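You operate a simulated robot arm through the tools that you are given. There is no shell and no other tool. Be economical: measure what you need, move in short steps, check, and stop when the job is done.

You are at the controls of a simulated robot arm. One attempt, no reset.

JOB
Pour squash up to the 100 ml line in both tumblers, then stopper the carafe.
Fine: stand the carafe back on the window side of the table and push the wooden stopper home in its neck; leave the mat and the coaster stand. Set down upright: carafe.

Only the result counts: the job must be done as asked and must still hold three seconds after the hand-in. Knocking over, shifting, dropping, spilling or breaking anything else fails it. Lids that push on must go on centred and level and be pressed home; caps that screw on are set level and turned clockwise until they are tight.

ROBOT AND FRAMES
A 7-joint arm with a two-finger parallel gripper, fixed in place. Base frame: the origin is at the foot of the arm, x ahead of it, y to its left, z up; the work surface is at about z = 0. Lengths are in mm, angles in degrees, forces in N, time in s.
With the tool pointing down near the work surface it reaches from about 260 to 680 mm from the base axis. Its first joint turns from -166.0 to 166.0 degrees. Payload 2.5 kg.
The tool frame sits at the grasp point between the pads (the TCP): z along the fingers, y along the line on which they close. The tips reach 30 mm beyond it. The gripper opens to 94 mm. The fingers are 28 mm wide and 10 mm thick; the gripper's body (50 by 96 mm) begins 55 mm behind the TCP.
Orientation is told as [roll, pitch, yaw] about the base's x, y, z axes, in that order, counted from this pose: with the fingers straight down and closing along the base's y, the tool's x points along the base's -x, its y along +y and its z along -z.

CONTROLS
- The arm moves only by the tool drive_tool. Its argument "commands" is text: rows parted by semicolons, each of 7 numbers parted by spaces: the shift along the tool's x, y, z in mm, then the turn, a rotation vector about the tool's x, y, z in degrees, then the closure, from 0 (fully open) to 1 (shut). In form: tx ty tz ax ay az gripper; .... A call has 1 to 10 rows; each row shifts and turns the commanded pose from where the row before left it, along the tool's axes as they then stand. Rows are played at 5 a second. More than 50 mm and 8.6 degrees between two rows, or a gripper value outside its range, and nothing of the call is played. A pose out of reach is approached as far as the arm can. The call stops where the force on the tool passes 90 N (or 10 N more than at its start, if that is more) or the arm is blocked; 0.2 s more then pass. The fingers move at their own pace (about 72 mm/s each) and stop on an object; they squeeze with about 23 N. The grip force told is the motor's: it shows also when the fingers shut on nothing. Time passes only in rows, and 0.2 s behind the last, so rows that do not move let the fingers close. It gives the time, the measured TCP pose, the force on the tool (base axes), the opening and the grip force at its end, in the units of the frame above (readings bear some noise), with the torque about the TCP (base axes, N m) and any sound that the robot's microphone picked up.
- Cameras (640 x 400 px; columns grow to the right, rows downward): "scene" is fixed at [220.3, 501.6, 820.6]; the picture's right is [-0.93, -0.37, 0.00], its down [-0.26, 0.66, -0.71] and it looks along [0.26, -0.65, -0.71] (base axes); focal length 374 px, centre (320, 200). "wrist" rides on the gripper at [76, 14, -102] in the tool frame; the picture's right is [-0.18, 0.98, 0.00], its down [-0.75, -0.14, -0.64] and it looks along [-0.63, -0.12, 0.77] (tool axes); focal length 243 px, centre (320, 200).
- snapshot(camera): a new picture of that camera. It takes no simulated time.
- locate(camera, pixels): for up to 12 pixels [column, row] of the newest picture of that camera ("zoom" is the newest enlarged one), the place [x, y, z] in the base frame of the surface seen there, good to about 2 mm. It takes no simulated time.
- enlarge(camera, box): a new picture of the part [left, top, right, bottom] of that camera's present view, enlarged. It takes no simulated time.
- hand_in(): hands the job in; it is judged then, once.

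Go step by step. Measure first, check grasps and placings, and put right what went wrong. The budget is 80 turns and 46 pictures, counting those below and the enlarged ones. Unless the task says otherwise, let go and move clear before handing in, and close with one line.

The tools are called after "Emit:" by a JSON object that holds its "op" and its "data". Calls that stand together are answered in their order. drive_tool: Moves the arm, as the interface text tells. Its arguments: {"type":"object","properties":{"commands":{"type":"string"}},"required":["commands"]} The other tools are called the same way: snapshot (camera) takes a picture; locate (camera, pixels) gives the place of the surface under pixels of a picture; enlarge (camera, box) takes an enlarged picture of a part of a camera's view; hand_in () hands the job in.

At the start:

```text
time: 0.0
eef_pos: [396.4, -115.1, 444.0]
ee_rot: [-0.1, -0.1, 0.1]
contact_force: [-0.2, 0.6, 0.5]
ft_torque: [0.01, -0.01, -0.03]
gripper_width: 94.0
grip_force: 0.1
```

scene: 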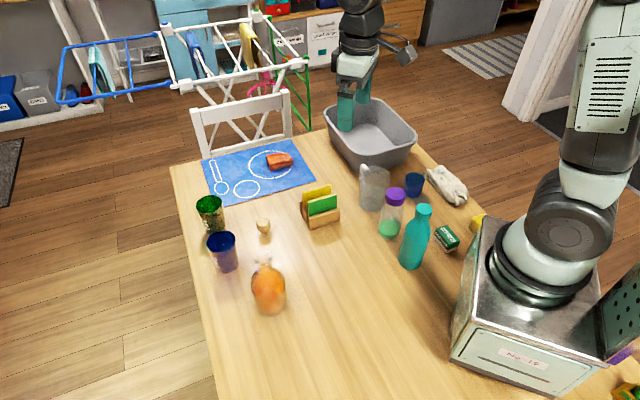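
wrist: 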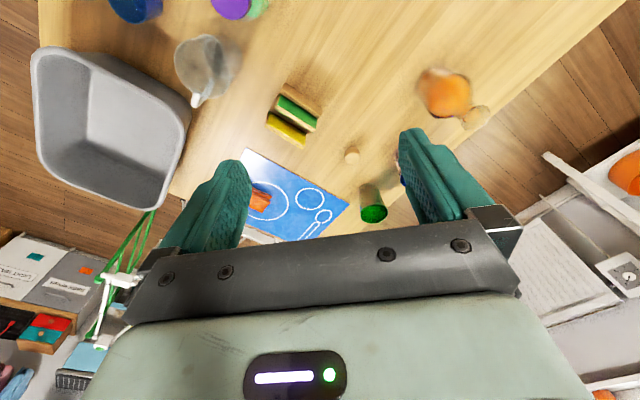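

The scene shows a carafe with orange squash near (268,287), tumblers near (210,210) and (222,250), and a stopper near (263,226). I'll enlarge to see the details.

Emit:
{"op": "enlarge", "data": {"camera": "scene", "box": [180, 180, 340, 320]}}

Emit:
{"op": "locate", "data": {"camera": "scene", "pixels": [[268, 287], [268, 262], [263, 222], [263, 232], [210, 200], [222, 238], [226, 268], [215, 228], [320, 205], [250, 175], [172, 170], [215, 395]]}}

```text
2.86 times, centred on (260, 250) of scene
```

zoom: 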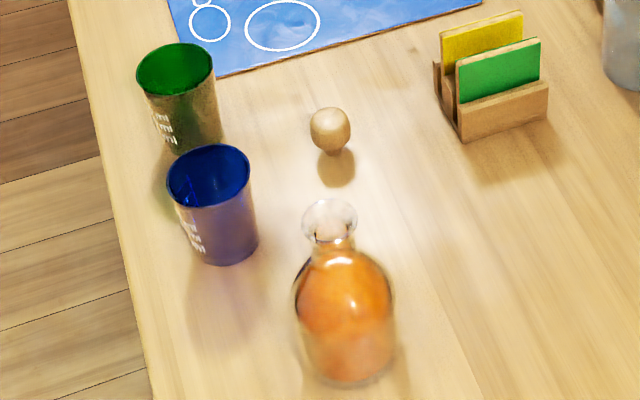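

```text
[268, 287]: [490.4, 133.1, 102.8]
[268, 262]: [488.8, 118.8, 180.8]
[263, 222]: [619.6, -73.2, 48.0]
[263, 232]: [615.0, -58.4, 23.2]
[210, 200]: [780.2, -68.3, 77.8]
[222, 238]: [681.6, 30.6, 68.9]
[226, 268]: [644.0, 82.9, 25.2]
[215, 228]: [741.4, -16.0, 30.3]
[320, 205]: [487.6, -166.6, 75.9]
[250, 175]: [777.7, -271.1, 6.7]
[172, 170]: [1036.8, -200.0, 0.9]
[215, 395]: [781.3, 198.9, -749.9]
```

The carafe is at about (490,130) and about 200 mm tall, with tumblers near (665,45) and (755,-45) and the stopper near (617,-65). I need to know where the window is, so I'll tilt the wrist camera up to look around.

Emit:
{"op": "drive_tool", "data": {"commands": "0 0 0 0 -8 0 0;0 0 0 0 -8 0 0;0 0 0 0 -8 0 0;0 0 0 0 -8 0 0;0 0 0 0 -8 0 0"}}

Emit:
{"op": "snapshot", "data": {"camera": "wrist"}}

```text
time: 1.2
eef_pos: [396.2, -114.7, 442.6]
ee_rot: [-0.2, -40.1, -0.1]
contact_force: [-0.5, -0.6, -0.1]
ft_torque: [-0.02, 0.01, -0.03]
gripper_width: 93.6
grip_force: 0.0
```

```text
42 pictures are left
```

wrist: 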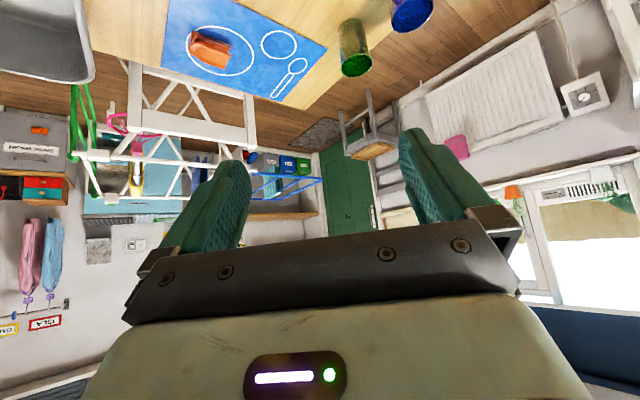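

The picture is upside down: a wall with a radiator (495,90) and a bright window (590,230) lies toward the right. I'll locate these points to see which table side faces it.

Emit:
{"op": "locate", "data": {"camera": "wrist", "pixels": [[450, 110], [545, 70], [500, 55], [350, 190], [590, 180], [540, 200], [625, 170], [100, 250], [330, 85], [395, 100], [270, 100], [355, 30]]}}

Emit:
{"op": "drive_tool", "data": {"commands": "0 0 0 0 0 8 0;0 0 0 0 0 8 0;0 0 0 0 0 8 0;0 0 0 0 0 8 0;0 0 0 0 0 8 0;0 0 0 0 0 8 0"}}

```text
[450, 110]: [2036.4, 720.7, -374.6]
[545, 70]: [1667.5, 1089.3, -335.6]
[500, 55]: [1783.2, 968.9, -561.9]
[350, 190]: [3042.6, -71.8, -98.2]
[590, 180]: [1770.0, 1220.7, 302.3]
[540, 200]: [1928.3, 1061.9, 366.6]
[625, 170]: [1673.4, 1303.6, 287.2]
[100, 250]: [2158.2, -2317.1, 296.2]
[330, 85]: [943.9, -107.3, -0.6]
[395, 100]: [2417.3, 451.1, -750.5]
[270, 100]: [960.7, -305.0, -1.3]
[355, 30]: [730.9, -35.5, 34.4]
```

```text
time: 2.6
eef_pos: [395.6, -113.9, 444.3]
ee_rot: [31.9, -25.4, -55.5]
contact_force: [-0.4, -1.4, 0.2]
ft_torque: [0.0, 0.0, 0.04]
gripper_width: 94.0
grip_force: 0.0
```

The window wall runs at 45° to the base with its normal along (+x,+y), so the table's window side is its edge at x+y≈850. The tumblers and carafe are already on that side. One picture from this pose will check that no other window is in view.

Emit:
{"op": "snapshot", "data": {"camera": "wrist"}}

Emit:
{"op": "locate", "data": {"camera": "zoom", "pixels": [[176, 48], [176, 90], [140, 70], [213, 70], [208, 150], [167, 185], [250, 185], [208, 147], [300, 210], [358, 210], [330, 250], [290, 310]]}}

```text
41 pictures are left
```

wrist: 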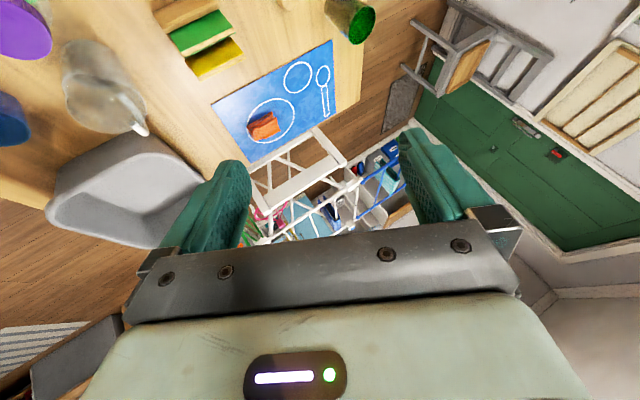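

```text
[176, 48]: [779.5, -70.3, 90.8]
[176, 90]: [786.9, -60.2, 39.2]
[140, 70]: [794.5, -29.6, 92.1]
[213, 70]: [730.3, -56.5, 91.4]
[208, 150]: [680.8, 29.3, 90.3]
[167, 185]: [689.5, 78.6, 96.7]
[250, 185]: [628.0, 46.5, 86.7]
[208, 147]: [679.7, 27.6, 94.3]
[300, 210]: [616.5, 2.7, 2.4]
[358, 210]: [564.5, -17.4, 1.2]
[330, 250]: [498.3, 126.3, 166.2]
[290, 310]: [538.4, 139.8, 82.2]
```

No other window in view, so the window side is x+y large. I'll undo the turn and move lower to look at the carafe, stopper and tumblers from the side.

Emit:
{"op": "drive_tool", "data": {"commands": "0 0 0 0 0 -8 0;0 0 0 0 0 -8 0;0 0 0 0 0 -8 0;0 0 0 0 0 -8 0;0 0 0 0 0 -8 0;0 0 0 0 0 -8 0"}}

Emit:
{"op": "drive_tool", "data": {"commands": "24.1 28.8 24.5 0 0 0 0;24.1 28.8 24.5 0 0 0 0;24.1 28.8 24.5 0 0 0 0;24.1 28.8 24.5 0 0 0 0;24.1 28.8 24.5 0 0 0 0;24.1 28.8 24.5 0 0 0 0;24.1 28.8 24.5 0 0 0 0;24.1 28.8 24.5 0 0 0 0;0 0 0 0 0 0 0"}}

Emit:
{"op": "snapshot", "data": {"camera": "wrist"}}

```text
time: 4.0
eef_pos: [396.6, -113.3, 443.8]
ee_rot: [0.0, -40.0, 0.2]
contact_force: [-0.4, -0.7, 0.6]
ft_torque: [0.02, -0.01, -0.04]
gripper_width: 93.9
grip_force: 0.2
```

```text
time: 6.0
eef_pos: [382.9, 107.1, 183.0]
ee_rot: [-0.1, -40.0, 0.0]
contact_force: [-0.1, -0.6, 0.7]
ft_torque: [-0.01, -0.01, 0.0]
gripper_width: 94.1
grip_force: 0.0
out of reach, approached as far as the arm can: row 3, 5
```

```text
40 pictures are left
```

wrist: 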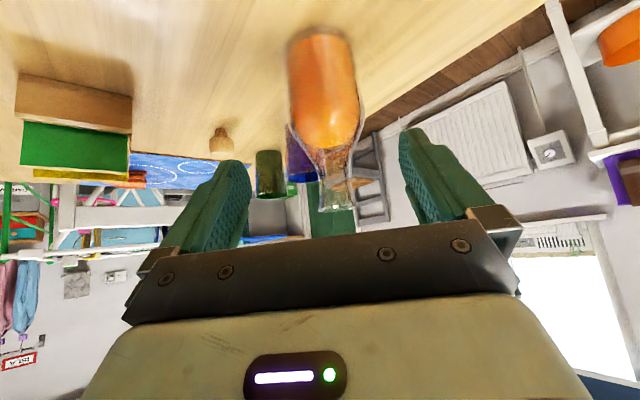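

The carafe is seen from the side at (325,110), with squash to about its shoulder. I'll enlarge and measure its profile.

Emit:
{"op": "enlarge", "data": {"camera": "wrist", "box": [195, 15, 415, 225]}}

```text
1.90 times, centred on (305, 120) of wrist
```

zoom: 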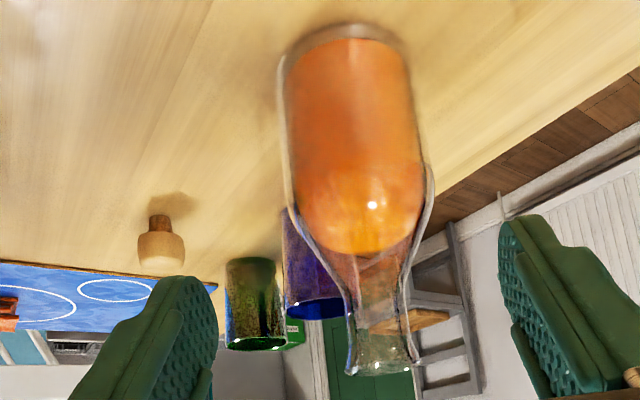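

The stopper stands plug end down, knob up. I'll locate profile points on the carafe and stopper.

Emit:
{"op": "locate", "data": {"camera": "zoom", "pixels": [[345, 42], [290, 110], [412, 110], [355, 180], [293, 205], [428, 185], [355, 245], [378, 320], [378, 362], [158, 245], [158, 222], [139, 250]]}}

Emit:
{"op": "locate", "data": {"camera": "zoom", "pixels": [[350, 318], [400, 315], [348, 368], [415, 362], [182, 250], [160, 268], [148, 222], [170, 222], [255, 345], [255, 300], [310, 310], [375, 280]]}}

```text
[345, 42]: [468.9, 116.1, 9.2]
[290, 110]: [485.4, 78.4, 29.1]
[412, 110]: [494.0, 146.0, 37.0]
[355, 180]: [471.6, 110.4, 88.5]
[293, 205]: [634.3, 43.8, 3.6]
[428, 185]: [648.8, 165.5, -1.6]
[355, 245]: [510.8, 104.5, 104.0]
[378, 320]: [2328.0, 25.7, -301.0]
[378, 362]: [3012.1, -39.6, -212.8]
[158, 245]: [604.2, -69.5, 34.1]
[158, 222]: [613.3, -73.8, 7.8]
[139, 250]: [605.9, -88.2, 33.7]
```

```text
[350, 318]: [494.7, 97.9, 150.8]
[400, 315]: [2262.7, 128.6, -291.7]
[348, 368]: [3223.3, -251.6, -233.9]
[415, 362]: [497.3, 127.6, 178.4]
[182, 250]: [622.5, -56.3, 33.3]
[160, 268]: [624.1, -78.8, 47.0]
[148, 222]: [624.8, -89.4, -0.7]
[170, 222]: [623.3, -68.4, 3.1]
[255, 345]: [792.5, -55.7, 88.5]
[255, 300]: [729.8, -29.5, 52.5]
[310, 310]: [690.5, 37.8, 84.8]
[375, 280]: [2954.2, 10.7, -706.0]
```

The carafe axis is at about (503,113), radius about 36, with its lip at z≈182. I'll grasp it from the side with the tool pitched forward, so first I'll test whether pitch -60 is reachable here.

Emit:
{"op": "drive_tool", "data": {"commands": "0 0 0 0 -7 0 0;0 0 0 0 -7 0 0;0 0 0 0 -6 0 0;0 0 0 0 0 0 0"}}

```text
time: 7.0
eef_pos: [389.8, 110.7, 179.8]
ee_rot: [0.0, -60.1, 0.0]
contact_force: [0.6, 1.0, -0.3]
ft_torque: [0.0, 0.03, 0.02]
gripper_width: 93.9
grip_force: 0.0
out of reach, approached as far as the arm can: row 2, 3
```

Pitch -60 is reached, with a small drift in position. I'll go down to grasp height in front of the carafe.

Emit:
{"op": "drive_tool", "data": {"commands": "30 1 30 0 0 0 0;30 1 30 0 0 0 0;0 0 0 0 0 0 0"}}

```text
time: 7.8
eef_pos: [410.2, 111.7, 98.8]
ee_rot: [0.0, -60.0, 0.0]
contact_force: [1.3, -0.8, -0.1]
ft_torque: [-0.03, 0.02, -0.02]
gripper_width: 93.9
grip_force: 0.0
```

Reached (410,112,99). I'll check the lateral alignment before advancing.

Emit:
{"op": "snapshot", "data": {"camera": "wrist"}}

Emit:
{"op": "enlarge", "data": {"camera": "scene", "box": [200, 220, 360, 320]}}

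```text
38 pictures are left
```

wrist: 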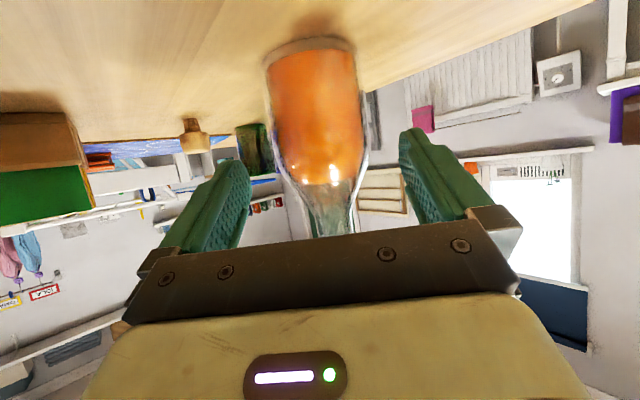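

```text
4.00 times, centred on (280, 270) of scene
```

zoom: 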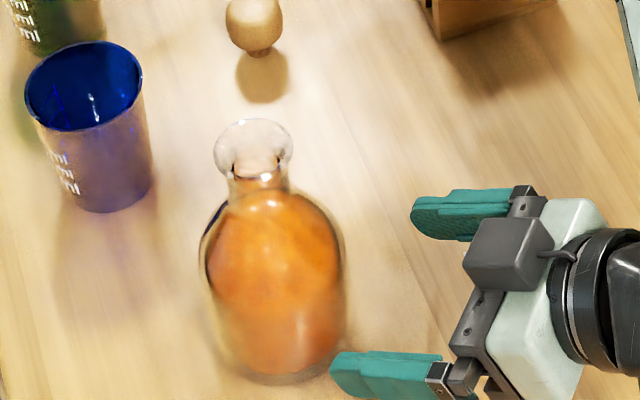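

From the wrist view I estimate the carafe axis at y≈108–113. I'll refine with locate on the rim and body in the zoomed picture.

Emit:
{"op": "locate", "data": {"camera": "zoom", "pixels": [[216, 150], [292, 150], [253, 120], [253, 176], [285, 375], [215, 300], [340, 300], [270, 300], [270, 250], [390, 365], [460, 200], [130, 90]]}}

Emit:
{"op": "locate", "data": {"camera": "wrist", "pixels": [[275, 90], [362, 90], [318, 90], [318, 60], [320, 140], [280, 130], [362, 130], [330, 220], [318, 160], [190, 130], [322, 195], [318, 110]]}}

```text
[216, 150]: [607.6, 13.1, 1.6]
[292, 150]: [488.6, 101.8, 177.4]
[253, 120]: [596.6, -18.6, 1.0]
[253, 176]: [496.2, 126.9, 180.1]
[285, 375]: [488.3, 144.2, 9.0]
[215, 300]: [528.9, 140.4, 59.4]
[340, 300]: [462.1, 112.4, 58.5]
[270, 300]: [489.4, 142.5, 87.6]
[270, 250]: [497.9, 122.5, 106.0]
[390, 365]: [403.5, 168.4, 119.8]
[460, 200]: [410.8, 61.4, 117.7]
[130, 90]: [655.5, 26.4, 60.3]
```

```text
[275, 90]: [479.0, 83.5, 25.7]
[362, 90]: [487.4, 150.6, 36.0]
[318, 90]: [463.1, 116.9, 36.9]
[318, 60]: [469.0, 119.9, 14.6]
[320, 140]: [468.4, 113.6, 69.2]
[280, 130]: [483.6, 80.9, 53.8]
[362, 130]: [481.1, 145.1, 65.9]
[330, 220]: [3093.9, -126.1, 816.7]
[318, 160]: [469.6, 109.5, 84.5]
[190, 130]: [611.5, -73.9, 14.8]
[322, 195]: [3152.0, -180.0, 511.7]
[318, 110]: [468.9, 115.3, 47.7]
```

The carafe axis fits (500,113) with radius 36, and the TCP is at y=111.7. I'll advance around the body and close.

Emit:
{"op": "drive_tool", "data": {"commands": "-13.5 0.5 26 0 0 0 0;-13.5 0.5 26 0 0 0 0;-13.5 0 26 0 0 0 0;0 0 0 0 0 0 0;0 0 0 0 0 0 0.5;0 0 0 0 0 0 0.5;0 0 0 0 0 0 0.5"}}

```text
time: 9.4
eef_pos: [498.4, 112.9, 96.3]
ee_rot: [-0.1, -60.0, 0.0]
contact_force: [2.6, -2.4, 0.6]
ft_torque: [-0.36, -0.17, 0.0]
gripper_width: 84.2
grip_force: 23.0
```

The fingers stopped at 84 mm with 23 N. I'll check in the scene that they really hold the body.

Emit:
{"op": "enlarge", "data": {"camera": "scene", "box": [200, 220, 360, 320]}}

Emit:
{"op": "drive_tool", "data": {"commands": "0 0 0 0 0 0 0.6;0 0 0 0 0 0 0.6"}}

```text
4.00 times, centred on (280, 270) of scene
```

zoom: 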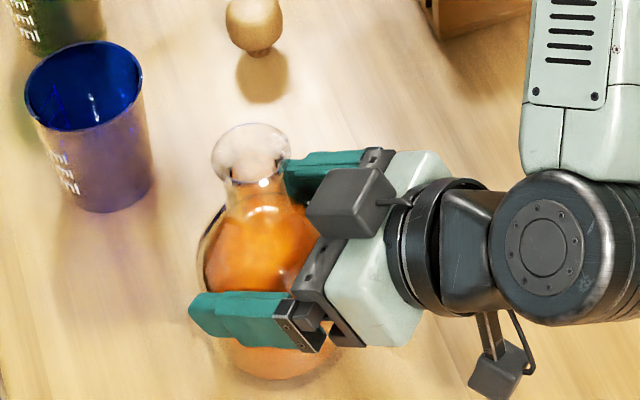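

```text
time: 10.0
eef_pos: [498.9, 112.8, 95.3]
ee_rot: [0.0, -59.9, 0.0]
contact_force: [1.8, -1.9, -0.2]
ft_torque: [-0.38, -0.2, -0.01]
gripper_width: 84.3
grip_force: 23.1
```

The fingers straddle and hold the body. I'll lift 90 mm and check the weight.

Emit:
{"op": "drive_tool", "data": {"commands": "-8.7 0 -5 0 0 0 0.6;-26 0 -15 0 0 0 0.6;-26 0 -15 0 0 0 0.6;-17.3 0 -10 0 0 0 0.6;0 0 0 0 0 0 0.6;0 0 0 0 0 0 0.6;0 0 0 0 0 0 0.6"}}

Emit:
{"op": "snapshot", "data": {"camera": "scene"}}

```text
time: 11.6
eef_pos: [498.7, 115.0, 184.1]
ee_rot: [-0.1, -60.0, 0.0]
contact_force: [0.1, -0.2, -8.2]
ft_torque: [0.02, 0.07, 0.02]
gripper_width: 84.2
grip_force: 22.7
```

```text
35 pictures are left
```

scene: 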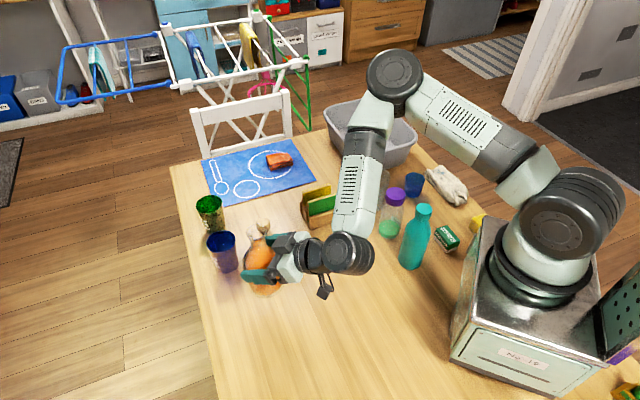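

Weight is 8.2 N with almost no torque, so the grip is near the centre of mass and the carafe is upright. I'll raise it 30 mm and carry it to a point beside the blue tumbler (centre ≈(659,61)), ready to tilt toward +y.

Emit:
{"op": "drive_tool", "data": {"commands": "-26 0 -15 0 0 0 0.6;-8.8 -16.4 15.2 0 0 0 0.6;-8.8 -16.4 15.2 0 0 0 0.6;-8.8 -16.4 15.2 0 0 0 0.6;-8.8 -16.4 15.2 0 0 0 0.6;-8.8 -16.4 15.2 0 0 0 0.6;-8.8 -16.4 15.2 0 0 0 0.6;-8.8 -16.4 15.2 0 0 0 0.6;-8.8 -16.4 15.2 0 0 0 0.6;-8.8 -16.4 15.2 0 0 0 0.6"}}

Emit:
{"op": "enlarge", "data": {"camera": "scene", "box": [170, 160, 330, 260]}}

```text
time: 13.8
eef_pos: [655.4, -32.4, 212.6]
ee_rot: [0.0, -60.1, 0.0]
contact_force: [-0.5, 0.3, -8.8]
ft_torque: [0.0, 0.06, 0.01]
gripper_width: 84.3
grip_force: 23.0
```

```text
4.00 times, centred on (250, 210) of scene
```

zoom: 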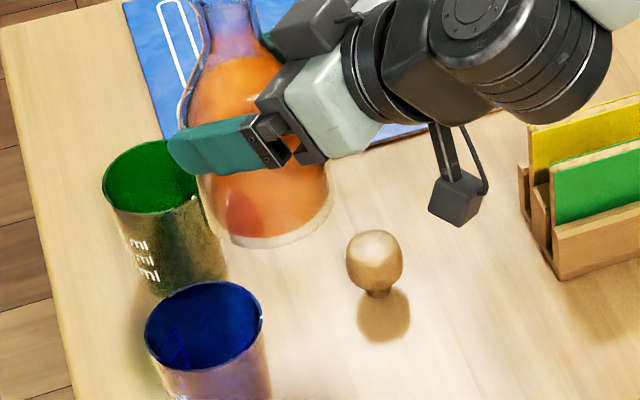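

The view is clear, and the tumblers carry tick marks. I'll zoom in on the marks to find the 100 ml line.

Emit:
{"op": "enlarge", "data": {"camera": "scene", "box": [190, 190, 250, 280]}}

```text
4.44 times, centred on (220, 235) of scene
```

zoom: 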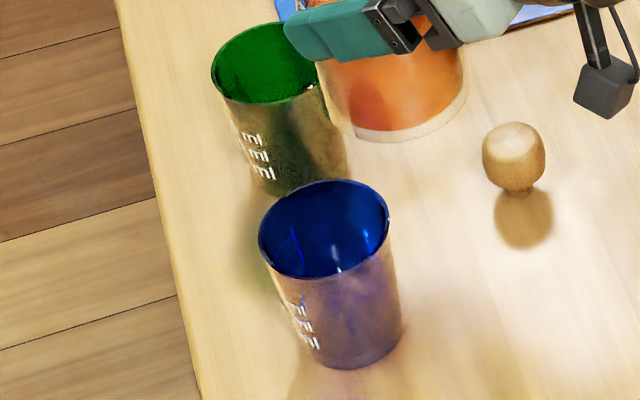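

Three "ml" labels per tumbler. I'll measure their heights.

Emit:
{"op": "locate", "data": {"camera": "zoom", "pixels": [[252, 138], [258, 156], [264, 173], [297, 306], [305, 325], [310, 343], [323, 186], [323, 276], [260, 235], [388, 220], [355, 368], [400, 330]]}}

Emit:
{"op": "locate", "data": {"camera": "zoom", "pixels": [[265, 24], [213, 70], [250, 104], [305, 100], [255, 190], [290, 197], [515, 130], [515, 155], [300, 240], [350, 240], [320, 265], [330, 255]]}}

```text
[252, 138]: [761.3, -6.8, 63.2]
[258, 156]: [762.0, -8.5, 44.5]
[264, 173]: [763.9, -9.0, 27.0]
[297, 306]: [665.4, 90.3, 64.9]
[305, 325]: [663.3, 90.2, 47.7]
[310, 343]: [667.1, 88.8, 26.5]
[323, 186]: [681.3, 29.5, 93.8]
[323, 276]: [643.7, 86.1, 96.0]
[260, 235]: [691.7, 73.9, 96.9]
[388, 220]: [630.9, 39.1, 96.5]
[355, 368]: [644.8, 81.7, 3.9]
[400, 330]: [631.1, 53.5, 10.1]
```

```text
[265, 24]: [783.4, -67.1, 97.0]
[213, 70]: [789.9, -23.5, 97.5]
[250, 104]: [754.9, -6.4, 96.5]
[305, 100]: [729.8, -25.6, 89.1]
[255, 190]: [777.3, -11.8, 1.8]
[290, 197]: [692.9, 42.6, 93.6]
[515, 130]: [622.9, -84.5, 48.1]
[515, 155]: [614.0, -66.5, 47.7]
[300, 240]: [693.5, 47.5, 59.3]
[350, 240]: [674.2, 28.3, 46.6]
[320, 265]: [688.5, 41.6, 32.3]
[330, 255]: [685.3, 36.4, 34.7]
```

The labels sit at z ≈ 27, 46 and 64, so the 100 ml line is the middle one at about 44 mm. The blue rim centre is (662,58) with z 96; the green centre is (760,-40). I'll tilt slowly to 40° toward +y while easing down.

Emit:
{"op": "drive_tool", "data": {"commands": "2.9 -1 2.4 2 0 -3.464 0.6;2.95 -0.74 2.4 2 0 -3.464 0.6;3 -0.48 2.4 2 0 -3.464 0.6;3 -0.21 2.4 2 0 -3.464 0.6;3 0.06 2.4 2 0 -3.464 0.6;3 0.33 2.4 2 0 -3.464 0.6;3 0.59 2.4 2 0 -3.464 0.6;2.9 0.85 2.4 2 0 -3.464 0.6;2.9 1.1 2.35 2 0 -3.464 0.6;2.8 1.37 2.3 2 0 -3.464 0.6"}}

Emit:
{"op": "enlarge", "data": {"camera": "scene", "box": [170, 160, 330, 260]}}

```text
time: 16.0
eef_pos: [663.6, -42.5, 175.3]
ee_rot: [-59.1, -41.6, 48.1]
contact_force: [0.7, 1.0, -8.3]
ft_torque: [0.16, 0.06, -0.02]
gripper_width: 84.3
grip_force: 23.0
```

```text
4.00 times, centred on (250, 210) of scene
```

zoom: 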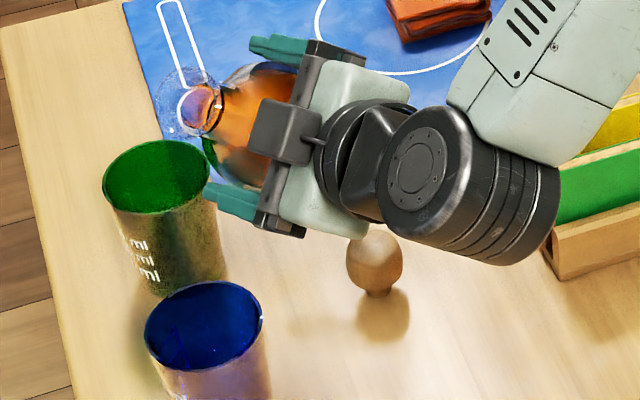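

At 40° the squash has reached the neck, so onset will come sooner than I expected. I'll bring the lip over the tumbler first, then tilt gently to 52°.

Emit:
{"op": "drive_tool", "data": {"commands": "-4.82 7.66 -4.5 0 0 0 0.6;-4.82 7.66 -4.5 0 0 0 0.6;3.54 0.56 2.05 1.5 0 -2.598 0.6;3.5 0.78 2.03 1.5 0 -2.598 0.6;3.48 1 2 1.5 0 -2.598 0.6;3.43 1.2 1.98 1.5 0 -2.598 0.6;0 0 0 0 0 0 0.6"}}

Emit:
{"op": "enlarge", "data": {"camera": "scene", "box": [170, 160, 330, 260]}}

```text
time: 17.6
eef_pos: [659.0, -31.5, 162.3]
ee_rot: [-68.8, -32.2, 53.8]
contact_force: [0.5, 0.5, -9.1]
ft_torque: [0.2, 0.03, 0.0]
gripper_width: 84.0
grip_force: 23.4
```

```text
4.00 times, centred on (250, 210) of scene
```

zoom: 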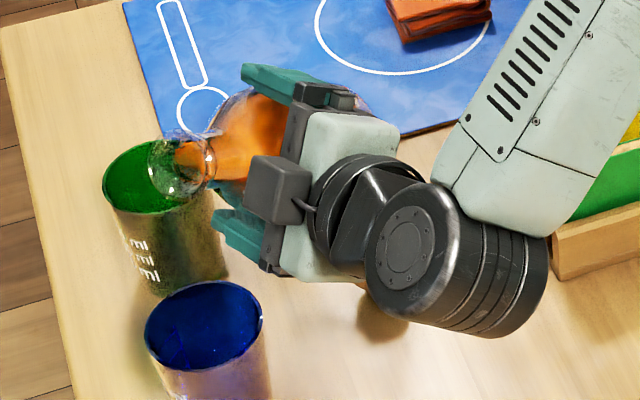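

The squash has nearly reached the lip at 52°. I'll verify where the lip actually is before going on.

Emit:
{"op": "locate", "data": {"camera": "zoom", "pixels": [[150, 165], [165, 192], [182, 197], [205, 188], [214, 170], [200, 150], [180, 155], [240, 130], [238, 222], [165, 130], [205, 345], [205, 300]]}}

```text
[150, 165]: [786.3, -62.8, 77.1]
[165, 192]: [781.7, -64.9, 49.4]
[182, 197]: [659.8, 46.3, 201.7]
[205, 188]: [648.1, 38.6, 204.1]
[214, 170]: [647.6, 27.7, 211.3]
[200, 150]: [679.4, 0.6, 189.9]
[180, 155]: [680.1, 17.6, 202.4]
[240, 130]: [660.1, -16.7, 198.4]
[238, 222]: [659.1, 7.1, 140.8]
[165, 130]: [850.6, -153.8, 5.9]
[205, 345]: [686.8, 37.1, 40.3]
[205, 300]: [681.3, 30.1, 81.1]
```

The model is accurate: the lip is at (660,46,202). I'll tilt to 60° while lowering it over the tumbler centre.

Emit:
{"op": "drive_tool", "data": {"commands": "2.3 2.85 1.7 1 0 -1.732 0.6;2.2 2.95 1.65 1 0 -1.732 0.6;2.1 3.04 1.6 1 0 -1.732 0.6;2.1 3.13 1.5 1 0 -1.732 0.6;0 0 0 0 0 0 0.6;0 0 0 0 0 0 0.6"}}

Emit:
{"op": "enlarge", "data": {"camera": "scene", "box": [180, 180, 300, 280]}}

```text
time: 19.0
eef_pos: [660.4, -33.5, 146.5]
ee_rot: [-73.9, -25.7, 56.3]
contact_force: [0.9, -0.1, -8.4]
ft_torque: [0.24, 0.09, -0.02]
gripper_width: 84.1
grip_force: 23.1
```

```text
4.00 times, centred on (240, 230) of scene
```

zoom: 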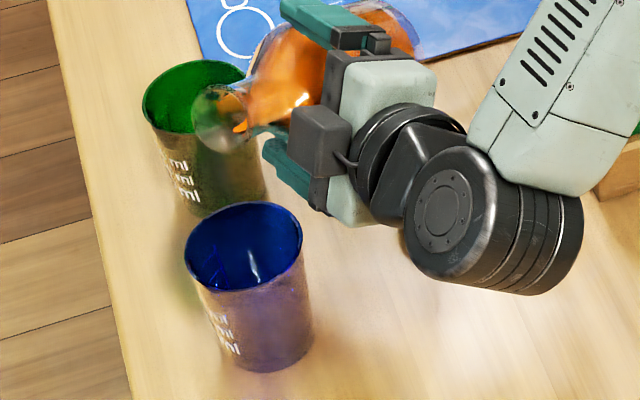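

Squash is right at the lip edge (240,128) and the lip is at about (661,50,173). I'll make small tilt increments now.

Emit:
{"op": "drive_tool", "data": {"commands": "1.3 2.6 0.75 1 0 -1.732 0.6;1.2 2.65 0.7 1 0 -1.732 0.6;0 0 0 0 0 0 0.6;0 0 0 0 0 0 0.6;0 0 0 0 0 0 0.6"}}

Emit:
{"op": "enlarge", "data": {"camera": "scene", "box": [180, 180, 300, 280]}}

```text
time: 20.2
eef_pos: [661.2, -34.6, 141.8]
ee_rot: [-76.2, -22.3, 57.4]
contact_force: [-0.4, 0.4, -8.3]
ft_torque: [0.27, 0.05, -0.01]
gripper_width: 83.9
grip_force: 22.7
```

```text
4.00 times, centred on (240, 230) of scene
```

zoom: 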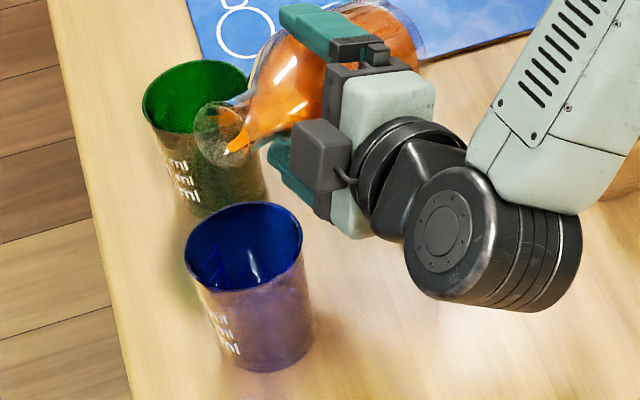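

Still no stream at 64°. Another 4° in small steps.

Emit:
{"op": "drive_tool", "data": {"commands": "0.8 1.8 0.4 0.75 0 -1.3 0.6;0.8 1.8 0.4 0.75 0 -1.3 0.6;0 0 0 0 0 0 0.6;0 0 0 0 0 0 0.6;0 0 0 0.5 0 -0.866 0.6;0 0 0 0 0 0 0.6;0 0 0 0 0 0 0.6"}}

Emit:
{"op": "enlarge", "data": {"camera": "scene", "box": [180, 180, 300, 280]}}

```text
time: 21.8
eef_pos: [661.3, -34.5, 137.2]
ee_rot: [-78.5, -18.9, 58.1]
contact_force: [0.3, 0.2, -9.2]
ft_torque: [0.24, 0.06, -0.01]
gripper_width: 84.3
grip_force: 23.3
```

```text
4.00 times, centred on (240, 230) of scene
```

zoom: 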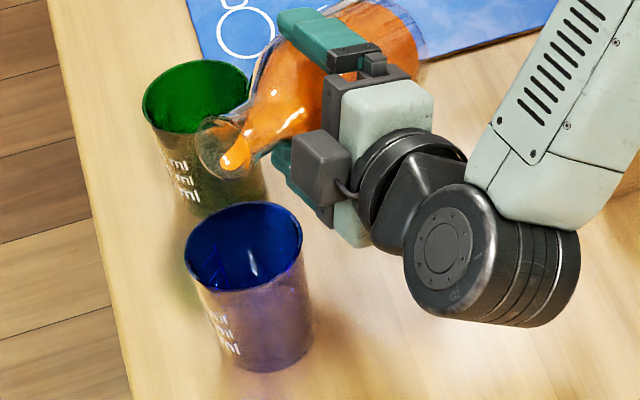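

Squash has spread into the flared mouth (235,155) but not over it yet. Two degrees more.

Emit:
{"op": "drive_tool", "data": {"commands": "0 0 0 0.5 0 -0.866 0.6;0 0 0 0 0 0 0.6;0 0 0 0.5 0 -0.866 0.6;0 0 0 0 0 0 0.6;0 0 0 0 0 0 0.6;0 0 0 0 0 0 0.6"}}

Emit:
{"op": "enlarge", "data": {"camera": "scene", "box": [180, 180, 300, 280]}}

```text
time: 23.2
eef_pos: [660.9, -33.0, 137.5]
ee_rot: [-79.6, -17.2, 58.4]
contact_force: [0.9, 0.0, -9.2]
ft_torque: [0.29, 0.01, 0.03]
gripper_width: 84.5
grip_force: 23.1
```

```text
4.00 times, centred on (240, 230) of scene
```

zoom: 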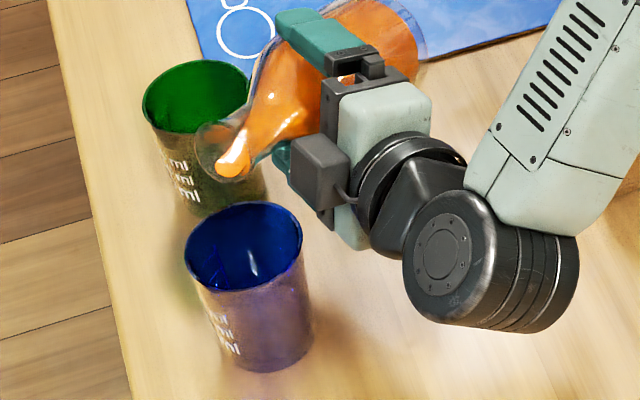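

Still no overflow at 70°. I'll do three more degrees, one at a time.

Emit:
{"op": "drive_tool", "data": {"commands": "0 0 0 0.5 0 -0.866 0.6;0 0 0 0 0 0 0.6;0 0 0 0.5 0 -0.866 0.6;0 0 0 0 0 0 0.6;0 0 0 0.5 0 -0.866 0.6;0 0 0 0 0 0 0.6;0 0 0 0 0 0 0.6"}}

Emit:
{"op": "enlarge", "data": {"camera": "scene", "box": [180, 180, 300, 280]}}

```text
time: 24.8
eef_pos: [661.5, -33.1, 137.6]
ee_rot: [-81.3, -14.7, 58.8]
contact_force: [0.1, -0.4, -8.8]
ft_torque: [0.25, 0.08, 0.01]
gripper_width: 84.1
grip_force: 23.1
```

```text
4.00 times, centred on (240, 230) of scene
```

zoom: 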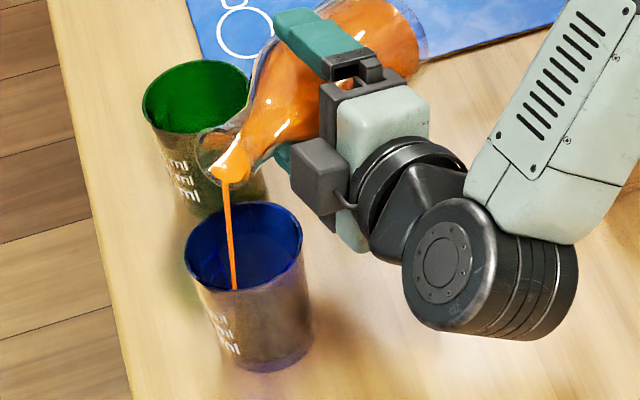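

The stream falls into the blue tumbler at 73°. I'll hold for about a second and check the level.

Emit:
{"op": "drive_tool", "data": {"commands": "0 0 0 0 0 0 0.6;0 0 0 0 0 0 0.6;0 0 0 0 0 0 0.6;0 0 0 0 0 0 0.6;0 0 0 0 0 0 0.6"}}

Emit:
{"op": "enlarge", "data": {"camera": "scene", "box": [190, 200, 260, 280]}}

```text
time: 26.0
eef_pos: [661.2, -33.0, 136.0]
ee_rot: [-81.3, -14.7, 58.9]
contact_force: [-0.4, 0.6, -7.8]
ft_torque: [0.25, 0.06, -0.02]
gripper_width: 84.2
grip_force: 23.3
```

```text
5.00 times, centred on (225, 240) of scene
```

zoom: 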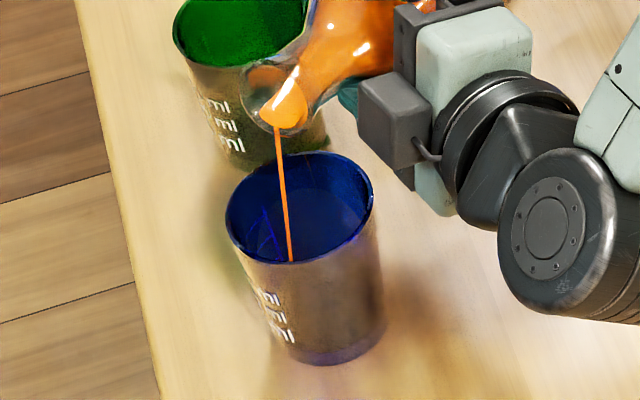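

The stream continues. I'll locate the liquid surface inside the blue tumbler.

Emit:
{"op": "locate", "data": {"camera": "zoom", "pixels": [[320, 190], [330, 210], [320, 230], [340, 220], [310, 240], [350, 190], [310, 180], [290, 258]]}}

Emit:
{"op": "drive_tool", "data": {"commands": "0 0 0 0 0 0 0.6;0 0 0 0 0 0 0.6;0 0 0 0 0 0 0.6"}}

Emit:
{"op": "enlarge", "data": {"camera": "scene", "box": [205, 225, 245, 275]}}

```text
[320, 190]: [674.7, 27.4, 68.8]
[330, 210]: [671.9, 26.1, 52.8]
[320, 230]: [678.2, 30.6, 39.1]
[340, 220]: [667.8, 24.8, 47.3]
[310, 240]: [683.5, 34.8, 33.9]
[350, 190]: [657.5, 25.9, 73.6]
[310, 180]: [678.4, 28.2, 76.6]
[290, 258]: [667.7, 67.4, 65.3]
```

```text
time: 26.8
eef_pos: [661.8, -33.4, 136.5]
ee_rot: [-81.3, -14.6, 58.9]
contact_force: [-0.2, 0.4, -8.7]
ft_torque: [0.24, 0.07, 0.04]
gripper_width: 84.3
grip_force: 23.6
```

```text
8.00 times, centred on (225, 250) of scene
```

zoom: 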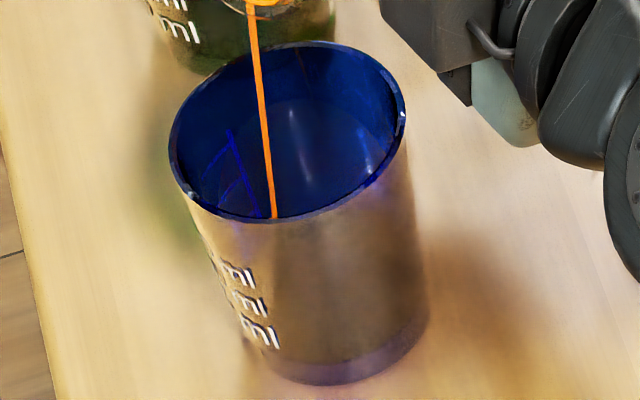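

A lighter arc at row ~100 inside the tumbler may be the liquid surface. I'll probe down that column.

Emit:
{"op": "locate", "data": {"camera": "zoom", "pixels": [[330, 70], [330, 90], [330, 110], [330, 130], [330, 150], [330, 170], [330, 190], [300, 200], [240, 300], [250, 310], [340, 350], [340, 368]]}}

```text
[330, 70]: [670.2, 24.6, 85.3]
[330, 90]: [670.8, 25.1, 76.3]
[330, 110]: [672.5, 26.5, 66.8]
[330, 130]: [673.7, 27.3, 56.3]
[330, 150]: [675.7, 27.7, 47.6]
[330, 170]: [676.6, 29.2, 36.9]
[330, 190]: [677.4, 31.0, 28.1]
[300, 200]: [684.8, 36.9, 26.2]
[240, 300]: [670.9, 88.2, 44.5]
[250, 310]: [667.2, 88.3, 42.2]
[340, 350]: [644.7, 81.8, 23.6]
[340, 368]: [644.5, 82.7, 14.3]
```

The back wall is visible down to z≈26 with no surface above that yet. The purple band outside suggests a level of about 18 mm. I'll keep pouring another 1.4 s and check.

Emit:
{"op": "drive_tool", "data": {"commands": "0 0 0 0 0 0 0.6;0 0 0 0 0 0 0.6;0 0 0 0 0 0 0.6;0 0 0 0 0 0 0.6;0 0 0 0 0 0 0.6;0 0 0 0 0 0 0.6"}}

Emit:
{"op": "enlarge", "data": {"camera": "scene", "box": [205, 225, 245, 275]}}

Emit:
{"op": "locate", "data": {"camera": "zoom", "pixels": [[330, 110], [330, 130], [330, 150], [330, 170], [330, 190], [330, 205], [300, 205], [360, 185]]}}

```text
time: 28.2
eef_pos: [660.9, -33.9, 137.7]
ee_rot: [-81.3, -14.7, 59.0]
contact_force: [0.2, -0.2, -8.2]
ft_torque: [0.26, 0.07, 0.02]
gripper_width: 84.6
grip_force: 23.1
```

```text
8.00 times, centred on (225, 250) of scene
```

zoom: 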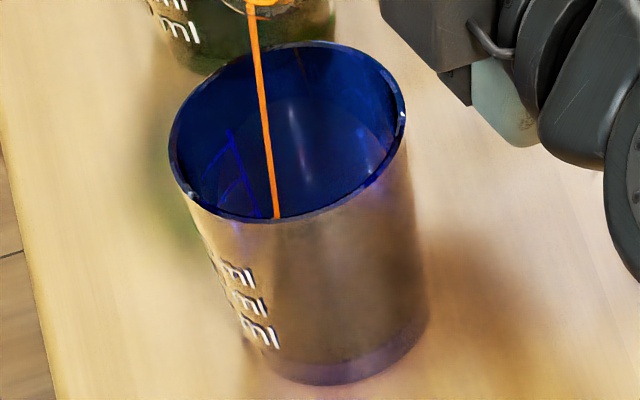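

```text
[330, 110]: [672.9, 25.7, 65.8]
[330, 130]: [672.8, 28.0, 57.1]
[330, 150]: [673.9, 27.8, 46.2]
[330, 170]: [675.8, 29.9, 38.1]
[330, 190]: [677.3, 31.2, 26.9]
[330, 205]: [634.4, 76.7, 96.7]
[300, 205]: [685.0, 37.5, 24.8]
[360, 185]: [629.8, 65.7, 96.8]
```

Barely any change, so the stream is thin. I'll tilt 2° more and hold.

Emit:
{"op": "drive_tool", "data": {"commands": "0 0 0 0.5 0 -0.866 0.6;0 0 0 0 0 0 0.6;0 0 0 0.5 0 -0.866 0.6;0 0 0 0 0 0 0.6;0 0 0 0 0 0 0.6;0 0 0 0 0 0 0.6;0 0 0 0 0 0 0.6"}}

Emit:
{"op": "enlarge", "data": {"camera": "scene", "box": [185, 200, 265, 275]}}

```text
time: 29.8
eef_pos: [660.8, -32.3, 138.3]
ee_rot: [-82.3, -12.8, 59.1]
contact_force: [0.0, -0.7, -7.9]
ft_torque: [0.28, 0.07, 0.03]
gripper_width: 84.0
grip_force: 22.8
```

```text
5.33 times, centred on (225, 238) of scene
```

zoom: 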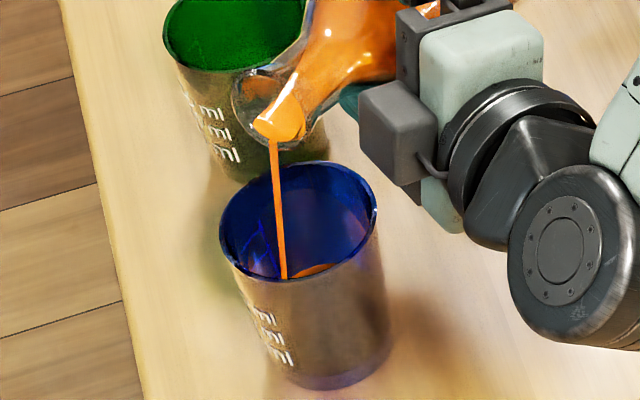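

The squash surface is now visible at (312,270). I'll measure it and also stop the flow increase; the stream is thicker now.

Emit:
{"op": "locate", "data": {"camera": "zoom", "pixels": [[312, 270], [305, 273], [320, 267], [300, 274], [312, 258]]}}

```text
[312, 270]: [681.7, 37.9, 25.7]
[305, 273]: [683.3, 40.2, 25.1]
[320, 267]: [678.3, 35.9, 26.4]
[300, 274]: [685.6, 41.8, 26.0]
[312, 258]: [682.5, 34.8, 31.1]
```

The level is z≈26 and the middle line is at about 45.5. I'll hold another second.

Emit:
{"op": "drive_tool", "data": {"commands": "0 0 0 0 0 0 0.6;0 0 0 0 0 0 0.6;0 0 0 0 0 0 0.6;0 0 0 0 0 0 0.6;0 0 0 0 0 0 0.6"}}

Emit:
{"op": "enlarge", "data": {"camera": "scene", "box": [205, 225, 245, 275]}}

Emit:
{"op": "locate", "data": {"camera": "zoom", "pixels": [[330, 150], [330, 165], [330, 180], [330, 195], [300, 205], [310, 190]]}}

```text
time: 31.0
eef_pos: [661.2, -33.4, 137.3]
ee_rot: [-82.3, -13.0, 59.1]
contact_force: [0.5, 0.6, -7.8]
ft_torque: [0.25, 0.08, 0.01]
gripper_width: 84.2
grip_force: 22.8
```

```text
8.00 times, centred on (225, 250) of scene
```

zoom: 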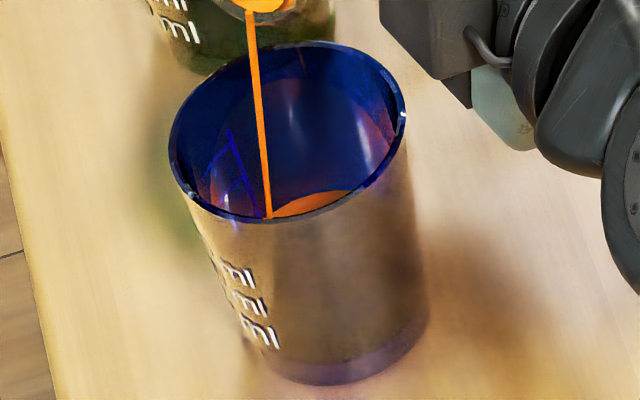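

```text
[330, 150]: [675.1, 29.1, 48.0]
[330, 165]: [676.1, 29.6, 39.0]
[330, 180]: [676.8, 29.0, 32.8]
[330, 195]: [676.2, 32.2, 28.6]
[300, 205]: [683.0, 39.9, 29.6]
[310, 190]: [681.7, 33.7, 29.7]
```

Level ≈29 mm, rising about 2.5 mm/s. I'll tilt 1° more and hold about 2 s.

Emit:
{"op": "drive_tool", "data": {"commands": "0 0 0 0.5 0 -0.866 0.6;0 0 0 0 0 0 0.6;0 0 0 0 0 0 0.6;0 0 0 0 0 0 0.6;0 0 0 0 0 0 0.6;0 0 0 0 0 0 0.6;0 0 0 0 0 0 0.6;0 0 0 0 0 0 0.6;0 0 0 0 0 0 0.6"}}

Emit:
{"op": "enlarge", "data": {"camera": "scene", "box": [205, 225, 245, 275]}}

Emit:
{"op": "locate", "data": {"camera": "zoom", "pixels": [[330, 130], [330, 145], [330, 160], [330, 175], [330, 190], [300, 205], [310, 190]]}}

```text
time: 33.0
eef_pos: [661.2, -32.2, 138.6]
ee_rot: [-82.9, -12.1, 59.2]
contact_force: [-0.3, -0.7, -7.8]
ft_torque: [0.23, 0.06, 0.03]
gripper_width: 84.2
grip_force: 22.7
```

```text
8.00 times, centred on (225, 250) of scene
```

zoom: 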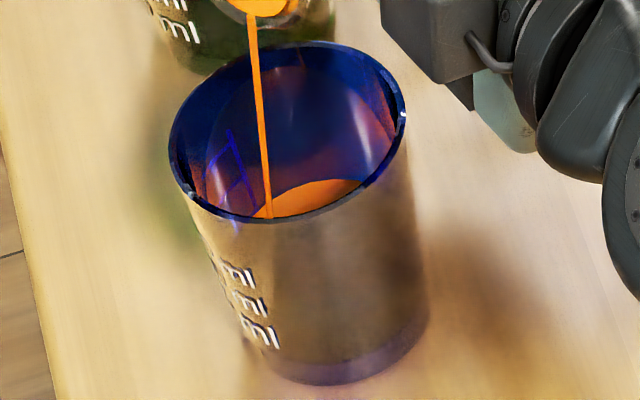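

```text
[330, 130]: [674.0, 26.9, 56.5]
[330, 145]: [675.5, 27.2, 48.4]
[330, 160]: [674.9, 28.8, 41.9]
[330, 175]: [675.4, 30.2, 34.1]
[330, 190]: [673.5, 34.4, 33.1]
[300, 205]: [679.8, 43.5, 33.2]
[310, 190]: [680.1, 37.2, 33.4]
```

Level 33.2. One more degree and 2.2 s.

Emit:
{"op": "drive_tool", "data": {"commands": "0 0 0 0.5 0 -0.866 0.6;0 0 0 0 0 0 0.6;0 0 0 0 0 0 0.6;0 0 0 0 0 0 0.6;0 0 0 0 0 0 0.6;0 0 0 0 0 0 0.6;0 0 0 0 0 0 0.6;0 0 0 0 0 0 0.6;0 0 0 0 0 0 0.6;0 0 0 0 0 0 0.6"}}

Emit:
{"op": "enlarge", "data": {"camera": "scene", "box": [205, 225, 245, 275]}}

Emit:
{"op": "locate", "data": {"camera": "zoom", "pixels": [[330, 130], [330, 145], [330, 160], [330, 175], [330, 190], [300, 205], [310, 190]]}}

```text
time: 35.2
eef_pos: [660.6, -32.8, 138.2]
ee_rot: [-83.4, -11.3, 59.4]
contact_force: [-0.5, -0.4, -7.3]
ft_torque: [0.24, 0.05, 0.01]
gripper_width: 84.4
grip_force: 22.7
```

```text
8.00 times, centred on (225, 250) of scene
```

zoom: 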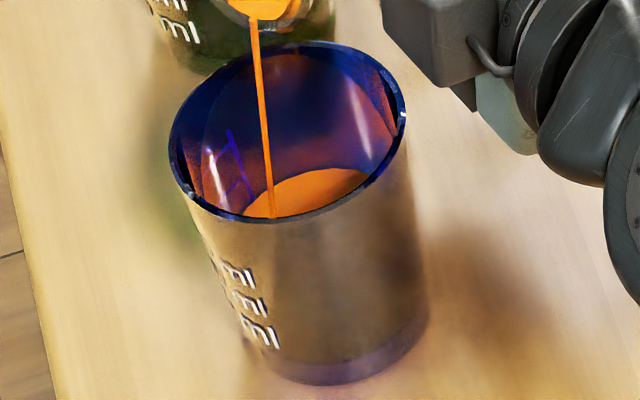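

```text
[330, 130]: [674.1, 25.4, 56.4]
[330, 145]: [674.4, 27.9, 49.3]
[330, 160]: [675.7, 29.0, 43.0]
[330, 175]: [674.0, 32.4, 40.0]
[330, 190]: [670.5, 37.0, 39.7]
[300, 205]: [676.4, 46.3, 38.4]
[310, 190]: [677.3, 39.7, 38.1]
```

Level ≈39 and rising 2.6 mm/s. No time passes while measuring, so I'll pin down the mark heights on this picture first.

Emit:
{"op": "locate", "data": {"camera": "zoom", "pixels": [[245, 280], [245, 272], [252, 308], [258, 303], [266, 345], [262, 335], [228, 150], [240, 180], [228, 265], [238, 297], [248, 328]]}}

Emit:
{"op": "enlarge", "data": {"camera": "scene", "box": [210, 245, 230, 275]}}

```text
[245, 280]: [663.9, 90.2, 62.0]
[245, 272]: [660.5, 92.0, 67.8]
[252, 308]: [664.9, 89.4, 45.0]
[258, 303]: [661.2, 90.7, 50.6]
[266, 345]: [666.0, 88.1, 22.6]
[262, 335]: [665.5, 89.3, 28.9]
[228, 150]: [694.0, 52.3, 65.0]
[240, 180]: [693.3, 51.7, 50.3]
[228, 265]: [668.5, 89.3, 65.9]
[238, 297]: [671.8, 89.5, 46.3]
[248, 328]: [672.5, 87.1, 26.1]
```

```text
13.33 times, centred on (220, 260) of scene
```

zoom: 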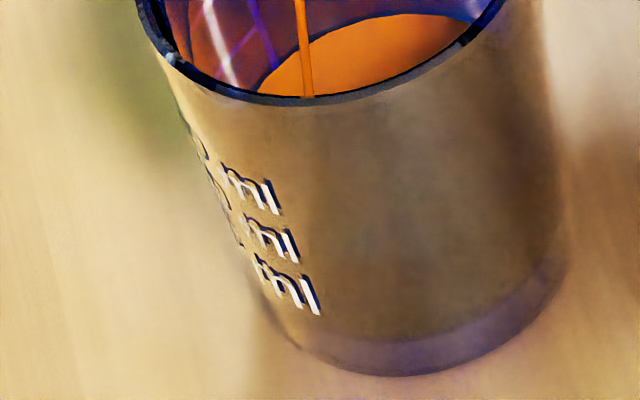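

Ticks appear on the inner +x wall too. I'll zoom on these to get tick heights.

Emit:
{"op": "enlarge", "data": {"camera": "scene", "box": [213, 238, 233, 254]}}

```text
16.00 times, centred on (223, 246) of scene
```

zoom: 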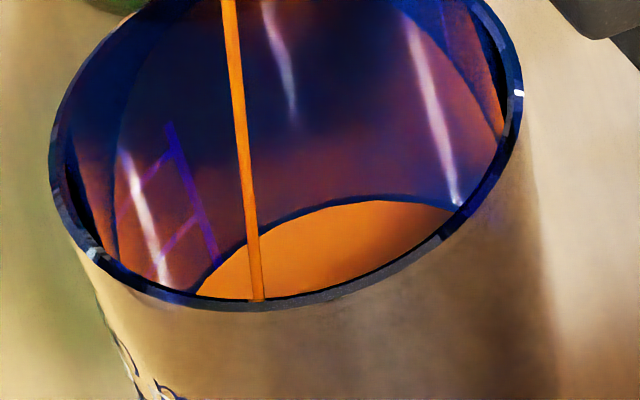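

Emit:
{"op": "locate", "data": {"camera": "zoom", "pixels": [[169, 128], [175, 155], [150, 180], [125, 212], [196, 218], [175, 240], [155, 265], [216, 262], [300, 250], [380, 225], [400, 210], [260, 270]]}}

```text
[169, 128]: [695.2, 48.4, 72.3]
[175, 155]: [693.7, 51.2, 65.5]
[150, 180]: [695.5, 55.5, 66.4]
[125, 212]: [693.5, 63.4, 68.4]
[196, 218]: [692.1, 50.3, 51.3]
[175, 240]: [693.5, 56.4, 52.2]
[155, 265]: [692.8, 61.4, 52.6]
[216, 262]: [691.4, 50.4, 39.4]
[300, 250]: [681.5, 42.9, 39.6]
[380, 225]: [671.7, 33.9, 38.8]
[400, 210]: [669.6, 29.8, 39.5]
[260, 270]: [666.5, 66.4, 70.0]
```

The inner ticks measure z≈66 and 52, while the labels suggest 65 and 47, so I need to settle this before pouring more. I'll take a wrist view (no time passes).

Emit:
{"op": "snapshot", "data": {"camera": "wrist"}}

```text
16 pictures are left
```

wrist: 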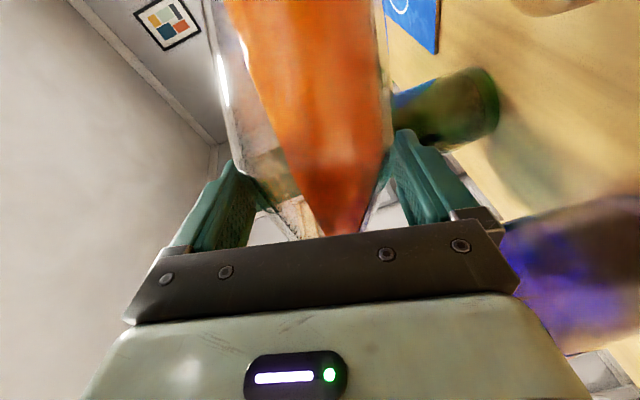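

The blue tumbler is at the right edge (500–640,200–350). I'll enlarge it.

Emit:
{"op": "enlarge", "data": {"camera": "wrist", "box": [480, 180, 640, 360]}}

```text
2.22 times, centred on (560, 270) of wrist
```

zoom: 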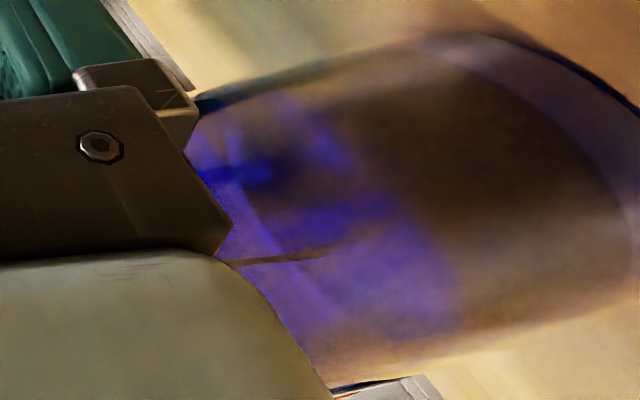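

The brown body of liquid sits between the blue upper part and the purple base band. I'll locate those boundaries.

Emit:
{"op": "locate", "data": {"camera": "zoom", "pixels": [[600, 180], [570, 130], [540, 90], [635, 160], [620, 100], [455, 290], [430, 250], [395, 205], [355, 165], [620, 240], [640, 240], [300, 230]]}}

```text
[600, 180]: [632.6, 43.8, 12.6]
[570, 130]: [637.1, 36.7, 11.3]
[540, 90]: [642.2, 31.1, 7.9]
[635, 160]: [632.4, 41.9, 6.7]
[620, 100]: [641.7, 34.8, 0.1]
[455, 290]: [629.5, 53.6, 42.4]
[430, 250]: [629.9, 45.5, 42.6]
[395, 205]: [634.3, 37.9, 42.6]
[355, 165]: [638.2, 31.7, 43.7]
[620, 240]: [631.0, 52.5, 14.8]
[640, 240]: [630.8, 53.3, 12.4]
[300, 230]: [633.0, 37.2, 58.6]
```

Weighing it up: the outer labels put the middle line at about 47.5, and the inner rung corrected for wall thickness gives about 49. I'll target a level of about 48, just under the rung. It is 39.3 now, so I'll hold 2 s more and check.

Emit:
{"op": "drive_tool", "data": {"commands": "0 0 0 0 0 0 0.6;0 0 0 0 0 0 0.6;0 0 0 0 0 0 0.6;0 0 0 0 0 0 0.6;0 0 0 0 0 0 0.6;0 0 0 0 0 0 0.6;0 0 0 0 0 0 0.6;0 0 0 0 0 0 0.6;0 0 0 0 0 0 0.6"}}

Emit:
{"op": "enlarge", "data": {"camera": "scene", "box": [213, 238, 233, 254]}}

Emit:
{"op": "locate", "data": {"camera": "zoom", "pixels": [[175, 155], [196, 218], [185, 235], [300, 250], [380, 225], [350, 210], [400, 200], [320, 270], [155, 265]]}}

```text
time: 37.2
eef_pos: [660.4, -33.7, 137.3]
ee_rot: [-83.4, -11.1, 59.2]
contact_force: [-0.1, 0.2, -7.5]
ft_torque: [0.23, 0.03, -0.03]
gripper_width: 84.3
grip_force: 23.2
```

```text
16.00 times, centred on (223, 246) of scene
```

zoom: 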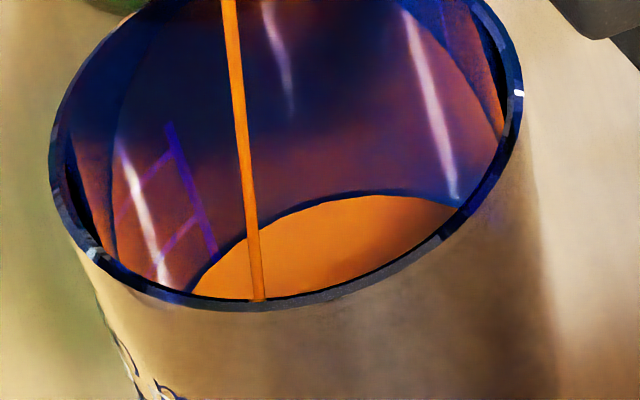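

```text
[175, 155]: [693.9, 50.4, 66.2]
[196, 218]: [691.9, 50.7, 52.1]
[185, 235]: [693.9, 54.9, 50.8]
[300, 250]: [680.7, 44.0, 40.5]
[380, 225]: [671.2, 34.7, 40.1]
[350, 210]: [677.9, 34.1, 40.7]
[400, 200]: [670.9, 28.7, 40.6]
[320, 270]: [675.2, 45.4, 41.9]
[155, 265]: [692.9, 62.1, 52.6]
```

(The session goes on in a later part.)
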